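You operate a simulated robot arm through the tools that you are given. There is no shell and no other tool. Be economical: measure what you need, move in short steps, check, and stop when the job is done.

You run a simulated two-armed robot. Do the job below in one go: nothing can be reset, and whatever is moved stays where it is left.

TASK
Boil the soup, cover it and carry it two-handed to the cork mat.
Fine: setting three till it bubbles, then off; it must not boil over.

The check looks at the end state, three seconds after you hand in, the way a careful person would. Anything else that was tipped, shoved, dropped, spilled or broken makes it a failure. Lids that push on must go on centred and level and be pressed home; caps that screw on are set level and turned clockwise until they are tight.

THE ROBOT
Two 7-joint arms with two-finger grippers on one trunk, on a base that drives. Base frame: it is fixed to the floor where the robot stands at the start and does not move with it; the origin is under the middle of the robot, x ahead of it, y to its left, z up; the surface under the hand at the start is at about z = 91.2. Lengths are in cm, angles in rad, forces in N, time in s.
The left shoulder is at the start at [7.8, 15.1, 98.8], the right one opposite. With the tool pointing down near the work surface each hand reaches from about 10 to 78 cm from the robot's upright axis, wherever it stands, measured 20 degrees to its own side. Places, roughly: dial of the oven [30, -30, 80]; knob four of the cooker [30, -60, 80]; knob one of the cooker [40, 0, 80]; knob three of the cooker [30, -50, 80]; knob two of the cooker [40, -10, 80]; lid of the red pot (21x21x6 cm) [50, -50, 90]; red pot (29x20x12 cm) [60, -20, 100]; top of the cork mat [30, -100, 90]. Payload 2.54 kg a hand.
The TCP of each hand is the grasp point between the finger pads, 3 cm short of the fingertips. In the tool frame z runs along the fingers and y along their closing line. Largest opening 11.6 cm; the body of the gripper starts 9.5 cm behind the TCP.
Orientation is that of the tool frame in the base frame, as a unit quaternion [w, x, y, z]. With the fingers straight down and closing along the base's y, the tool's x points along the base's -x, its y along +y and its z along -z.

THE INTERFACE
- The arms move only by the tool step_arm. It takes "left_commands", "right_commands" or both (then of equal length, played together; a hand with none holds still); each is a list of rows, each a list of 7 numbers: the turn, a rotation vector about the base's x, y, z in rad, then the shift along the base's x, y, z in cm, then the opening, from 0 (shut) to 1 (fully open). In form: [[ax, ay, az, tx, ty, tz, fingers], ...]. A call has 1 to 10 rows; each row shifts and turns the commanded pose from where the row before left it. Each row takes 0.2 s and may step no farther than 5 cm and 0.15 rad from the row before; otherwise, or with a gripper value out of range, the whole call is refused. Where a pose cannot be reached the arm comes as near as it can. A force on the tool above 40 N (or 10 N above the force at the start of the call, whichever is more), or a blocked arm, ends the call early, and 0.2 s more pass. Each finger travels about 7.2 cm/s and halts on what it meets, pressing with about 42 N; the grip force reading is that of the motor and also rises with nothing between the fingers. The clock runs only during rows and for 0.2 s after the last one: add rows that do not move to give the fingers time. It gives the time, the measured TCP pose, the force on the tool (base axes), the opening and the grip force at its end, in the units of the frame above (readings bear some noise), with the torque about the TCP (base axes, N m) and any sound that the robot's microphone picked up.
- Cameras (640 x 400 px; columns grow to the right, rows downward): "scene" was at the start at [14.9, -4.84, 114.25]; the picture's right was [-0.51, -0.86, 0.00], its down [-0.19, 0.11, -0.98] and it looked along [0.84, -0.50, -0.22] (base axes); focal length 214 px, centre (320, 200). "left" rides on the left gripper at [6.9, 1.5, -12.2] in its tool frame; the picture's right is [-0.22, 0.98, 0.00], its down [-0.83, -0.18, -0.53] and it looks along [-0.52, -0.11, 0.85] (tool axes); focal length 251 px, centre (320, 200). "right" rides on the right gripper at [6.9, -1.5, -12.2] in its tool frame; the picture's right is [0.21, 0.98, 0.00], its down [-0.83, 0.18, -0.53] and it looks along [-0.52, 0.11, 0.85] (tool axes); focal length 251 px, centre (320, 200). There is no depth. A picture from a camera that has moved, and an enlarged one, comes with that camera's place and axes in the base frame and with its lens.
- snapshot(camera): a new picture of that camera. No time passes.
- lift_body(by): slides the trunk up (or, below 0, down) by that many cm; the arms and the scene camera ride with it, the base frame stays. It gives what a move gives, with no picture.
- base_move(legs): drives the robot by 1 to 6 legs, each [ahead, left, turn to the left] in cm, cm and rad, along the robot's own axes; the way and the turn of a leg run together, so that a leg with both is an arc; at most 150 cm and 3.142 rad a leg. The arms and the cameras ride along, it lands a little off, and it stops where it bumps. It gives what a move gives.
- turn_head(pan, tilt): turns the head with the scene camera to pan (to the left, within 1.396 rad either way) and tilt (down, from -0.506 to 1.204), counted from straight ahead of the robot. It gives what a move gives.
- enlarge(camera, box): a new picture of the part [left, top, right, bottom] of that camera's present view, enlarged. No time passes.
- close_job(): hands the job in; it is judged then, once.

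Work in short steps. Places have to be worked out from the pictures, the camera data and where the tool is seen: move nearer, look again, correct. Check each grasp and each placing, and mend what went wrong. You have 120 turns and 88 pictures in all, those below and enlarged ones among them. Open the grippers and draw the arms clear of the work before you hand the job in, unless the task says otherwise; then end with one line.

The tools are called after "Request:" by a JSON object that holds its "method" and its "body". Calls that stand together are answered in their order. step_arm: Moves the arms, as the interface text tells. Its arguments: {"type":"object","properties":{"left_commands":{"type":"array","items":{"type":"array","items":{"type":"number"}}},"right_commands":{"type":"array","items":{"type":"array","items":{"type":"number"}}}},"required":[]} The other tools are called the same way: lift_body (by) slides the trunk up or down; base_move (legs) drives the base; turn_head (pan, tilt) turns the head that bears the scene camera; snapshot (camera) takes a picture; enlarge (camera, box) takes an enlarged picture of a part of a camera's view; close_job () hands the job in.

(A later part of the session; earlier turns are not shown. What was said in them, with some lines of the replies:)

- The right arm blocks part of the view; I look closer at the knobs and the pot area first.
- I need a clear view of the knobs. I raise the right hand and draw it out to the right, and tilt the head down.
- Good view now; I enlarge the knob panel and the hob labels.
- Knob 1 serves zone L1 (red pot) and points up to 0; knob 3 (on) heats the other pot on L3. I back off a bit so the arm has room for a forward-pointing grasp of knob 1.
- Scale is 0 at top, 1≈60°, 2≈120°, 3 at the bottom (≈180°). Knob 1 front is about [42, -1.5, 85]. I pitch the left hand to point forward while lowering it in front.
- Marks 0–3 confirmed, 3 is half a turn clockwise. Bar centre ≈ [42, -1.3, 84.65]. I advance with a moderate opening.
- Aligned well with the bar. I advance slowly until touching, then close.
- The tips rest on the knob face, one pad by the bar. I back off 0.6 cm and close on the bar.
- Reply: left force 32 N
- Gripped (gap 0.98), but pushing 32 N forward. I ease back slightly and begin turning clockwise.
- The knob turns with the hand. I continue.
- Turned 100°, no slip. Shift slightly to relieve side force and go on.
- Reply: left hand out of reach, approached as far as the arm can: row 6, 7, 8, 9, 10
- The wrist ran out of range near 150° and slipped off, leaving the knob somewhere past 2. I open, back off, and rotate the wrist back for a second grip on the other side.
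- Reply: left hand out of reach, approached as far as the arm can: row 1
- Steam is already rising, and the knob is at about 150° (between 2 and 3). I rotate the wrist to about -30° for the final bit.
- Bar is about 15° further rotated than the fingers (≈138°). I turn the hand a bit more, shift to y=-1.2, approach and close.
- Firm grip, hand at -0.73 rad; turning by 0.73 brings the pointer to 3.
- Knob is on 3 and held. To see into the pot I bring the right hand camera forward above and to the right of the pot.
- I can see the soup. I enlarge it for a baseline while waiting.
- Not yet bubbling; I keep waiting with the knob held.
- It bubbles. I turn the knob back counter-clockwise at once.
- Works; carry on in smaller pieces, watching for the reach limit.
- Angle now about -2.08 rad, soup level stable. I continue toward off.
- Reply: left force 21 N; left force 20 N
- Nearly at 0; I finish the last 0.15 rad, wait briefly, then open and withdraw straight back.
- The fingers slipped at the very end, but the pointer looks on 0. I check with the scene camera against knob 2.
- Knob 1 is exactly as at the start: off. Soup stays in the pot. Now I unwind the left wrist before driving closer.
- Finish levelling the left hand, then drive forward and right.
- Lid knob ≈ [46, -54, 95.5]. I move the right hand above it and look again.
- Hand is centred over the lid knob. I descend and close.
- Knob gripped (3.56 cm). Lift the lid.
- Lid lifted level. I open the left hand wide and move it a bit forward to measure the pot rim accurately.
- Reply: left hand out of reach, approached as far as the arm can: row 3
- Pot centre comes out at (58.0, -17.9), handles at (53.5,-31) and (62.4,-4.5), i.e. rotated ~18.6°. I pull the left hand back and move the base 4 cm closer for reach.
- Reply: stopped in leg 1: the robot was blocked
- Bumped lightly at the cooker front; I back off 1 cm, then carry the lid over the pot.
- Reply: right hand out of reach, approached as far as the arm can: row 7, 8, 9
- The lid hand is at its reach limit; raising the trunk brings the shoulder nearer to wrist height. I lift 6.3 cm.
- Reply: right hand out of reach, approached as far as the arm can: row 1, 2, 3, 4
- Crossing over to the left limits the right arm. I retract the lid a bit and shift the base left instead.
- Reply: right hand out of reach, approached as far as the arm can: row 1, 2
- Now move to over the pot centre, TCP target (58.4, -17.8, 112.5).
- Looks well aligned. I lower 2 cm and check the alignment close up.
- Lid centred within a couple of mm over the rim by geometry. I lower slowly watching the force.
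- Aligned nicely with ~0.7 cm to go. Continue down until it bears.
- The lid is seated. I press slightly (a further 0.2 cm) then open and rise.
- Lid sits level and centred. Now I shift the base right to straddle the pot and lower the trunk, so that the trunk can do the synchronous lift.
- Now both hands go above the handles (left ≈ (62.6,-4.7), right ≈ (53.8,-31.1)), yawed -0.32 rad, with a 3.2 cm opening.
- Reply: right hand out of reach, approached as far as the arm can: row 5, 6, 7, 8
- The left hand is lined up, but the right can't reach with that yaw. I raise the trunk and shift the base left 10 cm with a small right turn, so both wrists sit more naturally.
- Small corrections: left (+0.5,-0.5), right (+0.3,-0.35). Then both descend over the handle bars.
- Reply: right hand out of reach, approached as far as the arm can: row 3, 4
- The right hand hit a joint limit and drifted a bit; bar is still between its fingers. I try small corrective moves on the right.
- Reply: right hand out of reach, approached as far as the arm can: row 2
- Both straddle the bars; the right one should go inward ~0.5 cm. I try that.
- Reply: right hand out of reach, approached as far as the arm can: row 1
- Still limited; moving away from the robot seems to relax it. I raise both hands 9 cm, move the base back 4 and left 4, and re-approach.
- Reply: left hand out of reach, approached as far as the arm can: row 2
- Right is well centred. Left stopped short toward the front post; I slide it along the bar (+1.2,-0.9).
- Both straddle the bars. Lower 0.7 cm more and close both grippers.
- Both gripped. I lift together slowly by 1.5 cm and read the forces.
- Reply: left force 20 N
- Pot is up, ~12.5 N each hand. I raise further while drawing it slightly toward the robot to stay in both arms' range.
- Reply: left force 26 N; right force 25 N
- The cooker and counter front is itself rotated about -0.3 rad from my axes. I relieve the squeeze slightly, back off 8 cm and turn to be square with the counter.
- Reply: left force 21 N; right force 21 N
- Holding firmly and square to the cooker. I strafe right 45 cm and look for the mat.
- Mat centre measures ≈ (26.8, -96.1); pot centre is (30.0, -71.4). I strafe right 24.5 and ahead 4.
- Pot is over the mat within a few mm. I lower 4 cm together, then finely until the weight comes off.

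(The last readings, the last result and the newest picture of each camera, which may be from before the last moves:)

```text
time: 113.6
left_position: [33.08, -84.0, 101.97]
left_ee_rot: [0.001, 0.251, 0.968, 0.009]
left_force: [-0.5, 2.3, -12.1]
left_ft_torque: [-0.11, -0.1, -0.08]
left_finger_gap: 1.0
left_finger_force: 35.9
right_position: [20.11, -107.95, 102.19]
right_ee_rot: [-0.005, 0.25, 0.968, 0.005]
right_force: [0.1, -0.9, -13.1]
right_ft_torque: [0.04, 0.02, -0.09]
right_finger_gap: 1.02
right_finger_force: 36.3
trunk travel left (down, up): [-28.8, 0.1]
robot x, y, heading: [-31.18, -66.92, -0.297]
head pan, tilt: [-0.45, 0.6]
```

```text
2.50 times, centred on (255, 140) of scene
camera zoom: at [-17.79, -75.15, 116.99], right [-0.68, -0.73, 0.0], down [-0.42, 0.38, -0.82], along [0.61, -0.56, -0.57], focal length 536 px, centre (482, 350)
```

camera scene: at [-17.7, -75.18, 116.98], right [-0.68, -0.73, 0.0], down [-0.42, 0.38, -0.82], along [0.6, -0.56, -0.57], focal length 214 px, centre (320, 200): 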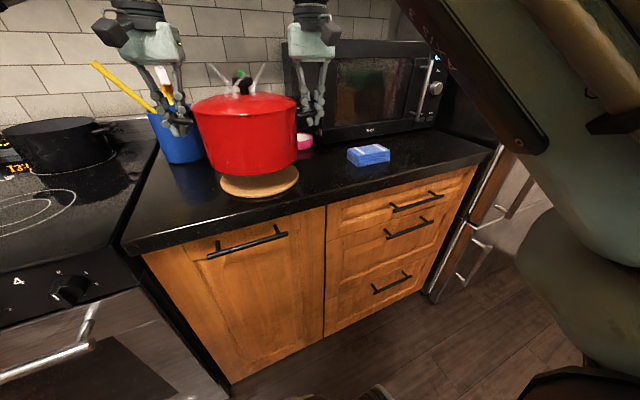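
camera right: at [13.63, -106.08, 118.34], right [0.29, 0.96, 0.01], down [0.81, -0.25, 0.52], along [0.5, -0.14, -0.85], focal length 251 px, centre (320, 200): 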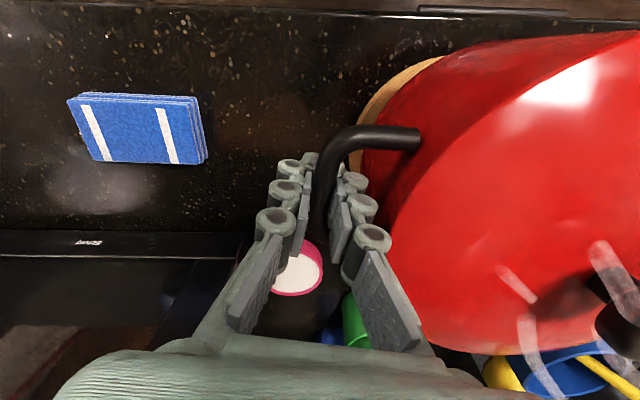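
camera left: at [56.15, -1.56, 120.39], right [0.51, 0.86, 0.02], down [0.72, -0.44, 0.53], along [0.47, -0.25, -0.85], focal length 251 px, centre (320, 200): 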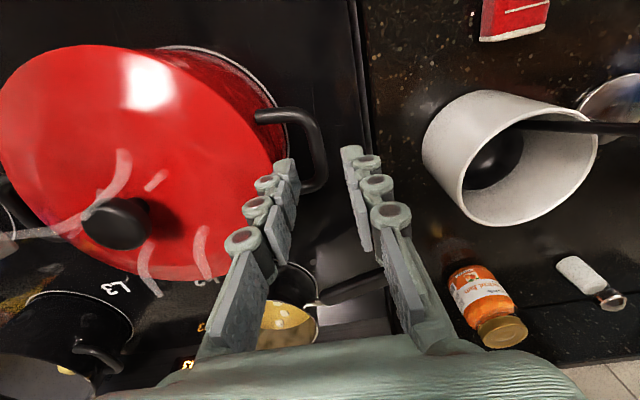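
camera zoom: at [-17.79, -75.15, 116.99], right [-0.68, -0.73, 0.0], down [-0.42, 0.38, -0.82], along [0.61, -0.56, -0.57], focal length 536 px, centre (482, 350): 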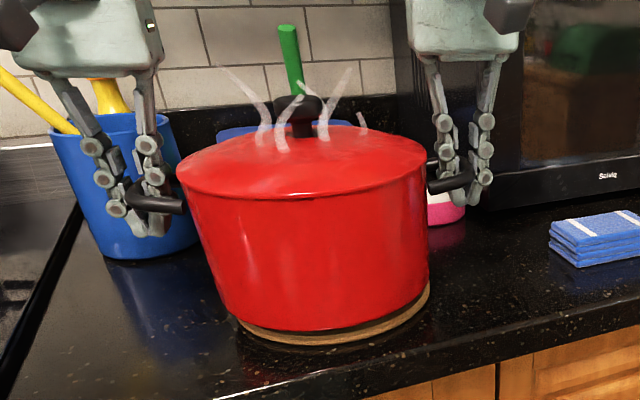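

Pot bottom is ~0.6 cm left of the mat centre in the picture. I shift both hands (-0.5,-0.4) and lower further.

Request:
{"method": "step_arm", "body": {"left_commands": [[0, 0, 0, -0.25, -0.2, 0, 0], [0, 0, 0, -0.25, -0.2, 0, 0], [0, 0, 0, 0, 0, -0.4, 0], [0, 0, 0, 0, 0, -0.3, 0], [0, 0, 0, 0, 0, 0, 0]], "right_commands": [[0, 0, 0, -0.25, -0.2, 0, 0], [0, 0, 0, -0.25, -0.2, 0, 0], [0, 0, 0, 0, 0, -0.4, 0], [0, 0, 0, 0, 0, -0.3, 0], [0, 0, 0, 0, 0, 0, 0]]}}

Request:
{"method": "enlarge", "body": {"camera": "scene", "box": [170, 60, 340, 220]}}

```text
time: 114.8
left_position: [32.71, -84.37, 101.28]
left_ee_rot: [0.001, 0.251, 0.968, 0.012]
left_force: [0.7, 3.2, -11.6]
left_ft_torque: [0.05, 0.17, -0.09]
left_finger_gap: 1.0
left_finger_force: 36.0
right_position: [19.77, -108.29, 101.5]
right_ee_rot: [-0.006, 0.25, 0.968, 0.004]
right_force: [-0.6, -2.2, -11.8]
right_ft_torque: [-0.16, -0.24, -0.04]
right_finger_gap: 1.04
right_finger_force: 36.1
trunk travel left (down, up): [-28.8, 0.1]
robot x, y, heading: [-30.86, -66.87, -0.292]
head pan, tilt: [-0.45, 0.6]
```

```text
2.50 times, centred on (255, 140) of scene
camera zoom: at [-17.79, -75.15, 116.99], right [-0.68, -0.73, 0.0], down [-0.42, 0.38, -0.82], along [0.61, -0.56, -0.57], focal length 536 px, centre (482, 350)
```

zoom: 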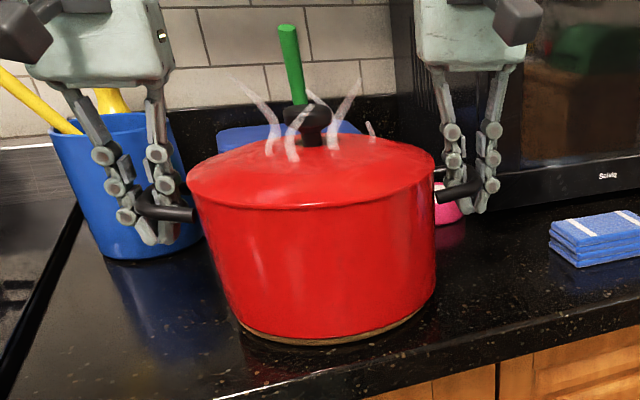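

Well centred now. Lower in small steps until the weight transfers.

Request:
{"method": "step_arm", "body": {"left_commands": [[0, 0, 0, 0, 0, -0.2, 0], [0, 0, 0, 0, 0, -0.2, 0], [0, 0, 0, 0, 0, 0, 0]], "right_commands": [[0, 0, 0, 0, 0, -0.2, 0], [0, 0, 0, 0, 0, -0.2, 0], [0, 0, 0, 0, 0, 0, 0]]}}

```text
time: 115.6
left_position: [32.64, -84.38, 100.87]
left_ee_rot: [0.001, 0.25, 0.968, 0.011]
left_force: [1.0, 2.9, -11.3]
left_ft_torque: [-0.09, -0.04, -0.04]
left_finger_gap: 0.98
left_finger_force: 36.0
right_position: [19.74, -108.42, 101.15]
right_ee_rot: [-0.005, 0.25, 0.968, 0.006]
right_force: [-1.1, -2.8, -10.5]
right_ft_torque: [-0.07, -0.11, -0.01]
right_finger_gap: 1.02
right_finger_force: 36.6
trunk travel left (down, up): [-28.8, 0.1]
robot x, y, heading: [-31.08, -67.11, -0.292]
head pan, tilt: [-0.45, 0.6]
```

Request:
{"method": "step_arm", "body": {"left_commands": [[0, 0, 0, 0, 0, -0.2, 0], [0, 0, 0, 0, 0, -0.15, 0], [0, 0, 0, 0, 0, 0, 0]], "right_commands": [[0, 0, 0, 0, 0, -0.2, 0], [0, 0, 0, 0, 0, -0.15, 0], [0, 0, 0, 0, 0, 0, 0]]}}

```text
time: 116.4
left_position: [32.5, -84.28, 100.78]
left_ee_rot: [0.004, 0.25, 0.968, 0.01]
left_force: [6.2, 0.7, 4.1]
left_ft_torque: [-0.13, -0.19, 0.01]
left_finger_gap: 0.98
left_finger_force: 36.2
right_position: [19.66, -108.42, 101.1]
right_ee_rot: [-0.003, 0.249, 0.968, 0.003]
right_force: [2.7, -4.8, 6.3]
right_ft_torque: [0.35, 0.52, 0.11]
right_finger_gap: 0.99
right_finger_force: 36.1
trunk travel left (down, up): [-28.8, 0.1]
robot x, y, heading: [-31.26, -67.14, -0.295]
head pan, tilt: [-0.45, 0.6]
```

Weight has transferred to the mat. I ease 0.1 cm, open both to the earlier clearance and check before rising.

Request:
{"method": "step_arm", "body": {"left_commands": [[0, 0, 0, 0, 0, 0.1, 0], [0, 0, 0, 0, 0, 0, 0.1], [0, 0, 0, 0, 0, 0, 0.2], [0, 0, 0, 0, 0, 0, 0.26], [0, 0, 0, 0, 0, 0, 0.26]], "right_commands": [[0, 0, 0, 0, 0, 0.1, 0], [0, 0, 0, 0, 0, 0, 0.1], [0, 0, 0, 0, 0, 0, 0.2], [0, 0, 0, 0, 0, 0, 0.26], [0, 0, 0, 0, 0, 0, 0.26]]}}

Request:
{"method": "enlarge", "body": {"camera": "right", "box": [220, 90, 420, 246]}}

Request:
{"method": "enlarge", "body": {"camera": "left", "box": [220, 90, 420, 246]}}

```text
time: 117.6
left_position: [32.38, -84.21, 100.77]
left_ee_rot: [0.001, 0.251, 0.968, 0.01]
left_force: [-0.2, 0.0, -0.3]
left_ft_torque: [-0.01, 0.03, 0.04]
left_finger_gap: 3.03
left_finger_force: 0.1
right_position: [19.64, -108.3, 101.23]
right_ee_rot: [-0.003, 0.249, 0.968, 0.004]
right_force: [0.1, -0.1, 0.3]
right_ft_torque: [0.03, -0.01, -0.01]
right_finger_gap: 3.0
right_finger_force: 0.0
trunk travel left (down, up): [-28.8, 0.1]
robot x, y, heading: [-30.77, -66.86, -0.296]
head pan, tilt: [-0.45, 0.6]
```

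```text
2.56 times, centred on (320, 168) of right
camera zoom: at [12.84, -106.33, 113.41], right [0.29, 0.96, 0.01], down [0.81, -0.25, 0.53], along [0.51, -0.14, -0.85], focal length 645 px, centre (320, 282)
```

zoom: 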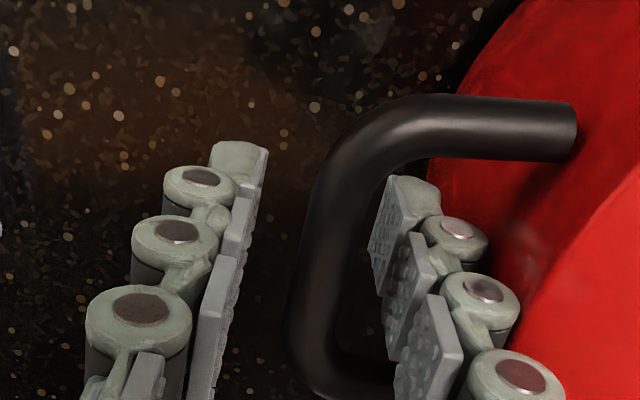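

```text
2.56 times, centred on (320, 168) of left
camera zoom: at [26.91, -79.9, 113.14], right [0.66, 0.75, 0.02], down [0.63, -0.57, 0.53], along [0.41, -0.34, -0.85], focal length 645 px, centre (320, 282)
```

zoom: 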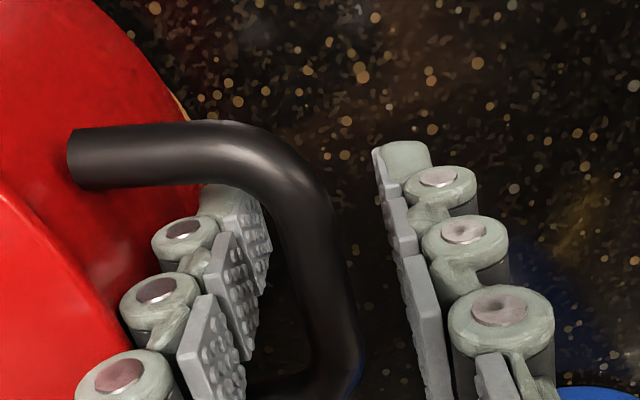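

Both handles are free. I raise both hands 7.5 cm straight up, then back the robot away.

Request:
{"method": "step_arm", "body": {"left_commands": [[0, 0, 0, 0, 0, 1, 0.26], [0, 0, 0, 0, 0, 1.5, 0.26], [0, 0, 0, 0, 0, 2.5, 0.26], [0, 0, 0, 0, 0, 2.5, 0.26], [0, 0, 0, 0, 0, 0, 0.26]], "right_commands": [[0, 0, 0, 0, 0, 1, 0.26], [0, 0, 0, 0, 0, 1.5, 0.26], [0, 0, 0, 0, 0, 2.5, 0.26], [0, 0, 0, 0, 0, 2.5, 0.26], [0, 0, 0, 0, 0, 0, 0.26]]}}

Request:
{"method": "base_move", "body": {"legs": [[-30, 0, 0]]}}

Request:
{"method": "turn_head", "body": {"pan": -0.1, "tilt": 0.4}}

Request:
{"method": "snapshot", "body": {"camera": "scene"}}

```text
time: 118.8
left_position: [32.47, -84.23, 108.16]
left_ee_rot: [0.003, 0.25, 0.968, 0.011]
left_force: [-0.8, 0.8, 0.3]
left_ft_torque: [0.02, 0.04, 0.03]
left_finger_gap: 3.02
left_finger_force: 0.0
right_position: [19.6, -108.35, 108.55]
right_ee_rot: [-0.005, 0.25, 0.968, 0.004]
right_force: [0.0, 0.7, 0.3]
right_ft_torque: [0.0, 0.04, -0.01]
right_finger_gap: 3.04
right_finger_force: 0.0
trunk travel left (down, up): [-28.8, 0.1]
robot x, y, heading: [-31.0, -67.23, -0.294]
head pan, tilt: [-0.45, 0.6]
```

```text
time: 120.8
left_position: [3.82, -75.76, 108.33]
left_ee_rot: [0.003, 0.251, 0.968, 0.009]
left_force: [0.8, -0.4, -0.3]
left_ft_torque: [-0.02, -0.05, 0.03]
left_finger_gap: 3.04
left_finger_force: 0.1
right_position: [-9.24, -99.7, 108.67]
right_ee_rot: [-0.003, 0.251, 0.968, 0.005]
right_force: [0.3, 0.7, 0.2]
right_ft_torque: [0.01, -0.02, -0.03]
right_finger_gap: 3.02
right_finger_force: 0.0
trunk travel left (down, up): [-28.8, 0.1]
robot x, y, heading: [-59.66, -58.34, -0.298]
head pan, tilt: [-0.45, 0.6]
```

```text
time: 121.7
left_position: [3.88, -75.76, 108.34]
left_ee_rot: [0.002, 0.251, 0.968, 0.011]
left_force: [0.6, -0.1, 0.5]
left_ft_torque: [-0.01, 0.0, -0.04]
left_finger_gap: 3.03
left_finger_force: 0.0
right_position: [-9.05, -99.64, 108.67]
right_ee_rot: [-0.003, 0.252, 0.968, 0.005]
right_force: [0.0, 0.1, -0.6]
right_ft_torque: [0.01, -0.01, 0.0]
right_finger_gap: 3.01
right_finger_force: 0.1
trunk travel left (down, up): [-28.8, 0.1]
robot x, y, heading: [-59.56, -57.91, -0.299]
head pan, tilt: [-0.099, 0.4]
```

```text
2 pictures are left
camera scene: at [-44.54, -63.93, 118.86], right [-0.39, -0.92, 0.0], down [-0.36, 0.15, -0.92], along [0.85, -0.36, -0.39], focal length 214 px, centre (320, 200)
```

scene: 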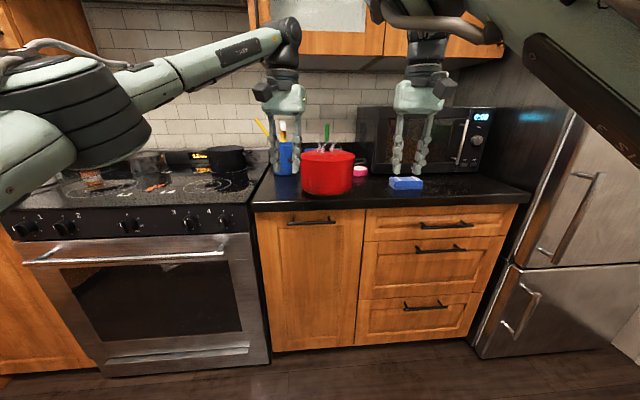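

All clear. I open the grippers fully and take a last close look at the pot.

Request:
{"method": "step_arm", "body": {"left_commands": [[0, 0, 0, 0, 0, 0, 1], [0, 0, 0, 0, 0, 0, 1], [0, 0, 0, 0, 0, 0, 1], [0, 0, 0, 0, 0, 0, 1]], "right_commands": [[0, 0, 0, 0, 0, 0, 1], [0, 0, 0, 0, 0, 0, 1], [0, 0, 0, 0, 0, 0, 1], [0, 0, 0, 0, 0, 0, 1]]}}

Request:
{"method": "enlarge", "body": {"camera": "scene", "box": [260, 120, 420, 220]}}

Request:
{"method": "enlarge", "body": {"camera": "scene", "box": [0, 140, 260, 260]}}

```text
time: 122.7
left_position: [3.79, -75.78, 108.2]
left_ee_rot: [0.002, 0.251, 0.968, 0.01]
left_force: [0.3, 0.3, 0.5]
left_ft_torque: [0.02, -0.01, 0.0]
left_finger_gap: 11.59
left_finger_force: 0.1
right_position: [-9.13, -99.58, 108.67]
right_ee_rot: [-0.003, 0.251, 0.968, 0.005]
right_force: [0.2, -0.2, -0.1]
right_ft_torque: [-0.01, 0.02, 0.0]
right_finger_gap: 11.62
right_finger_force: 0.0
trunk travel left (down, up): [-28.8, 0.1]
robot x, y, heading: [-59.69, -58.54, -0.295]
head pan, tilt: [-0.099, 0.4]
```

```text
4.00 times, centred on (340, 170) of scene
camera zoom: at [-44.54, -63.92, 118.86], right [-0.39, -0.92, 0.0], down [-0.36, 0.15, -0.92], along [0.85, -0.36, -0.39], focal length 858 px, centre (240, 320)
```

zoom: 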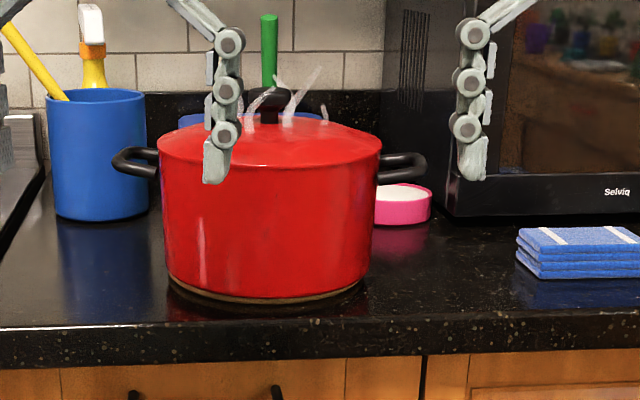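

```text
2.46 times, centred on (130, 200) of scene
camera zoom: at [-44.54, -63.92, 118.86], right [-0.39, -0.92, 0.0], down [-0.36, 0.15, -0.92], along [0.85, -0.36, -0.39], focal length 528 px, centre (788, 200)
```

zoom: 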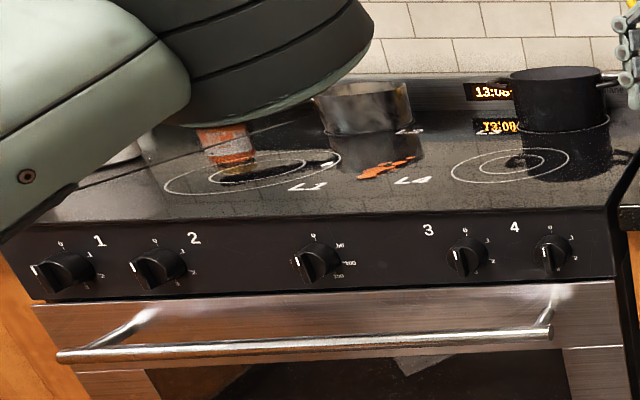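

The pot stands centred on the mat with the lid level, knob 1 is off, and nothing else was disturbed. I hand in.

Request:
{"method": "close_job", "body": {}}

```text
The job is handed in.
```

The soup was boiled on setting three until it bubbled and then switched off without boiling over; the pot is covered and was carried two-handed to the cork mat, where it now stands.
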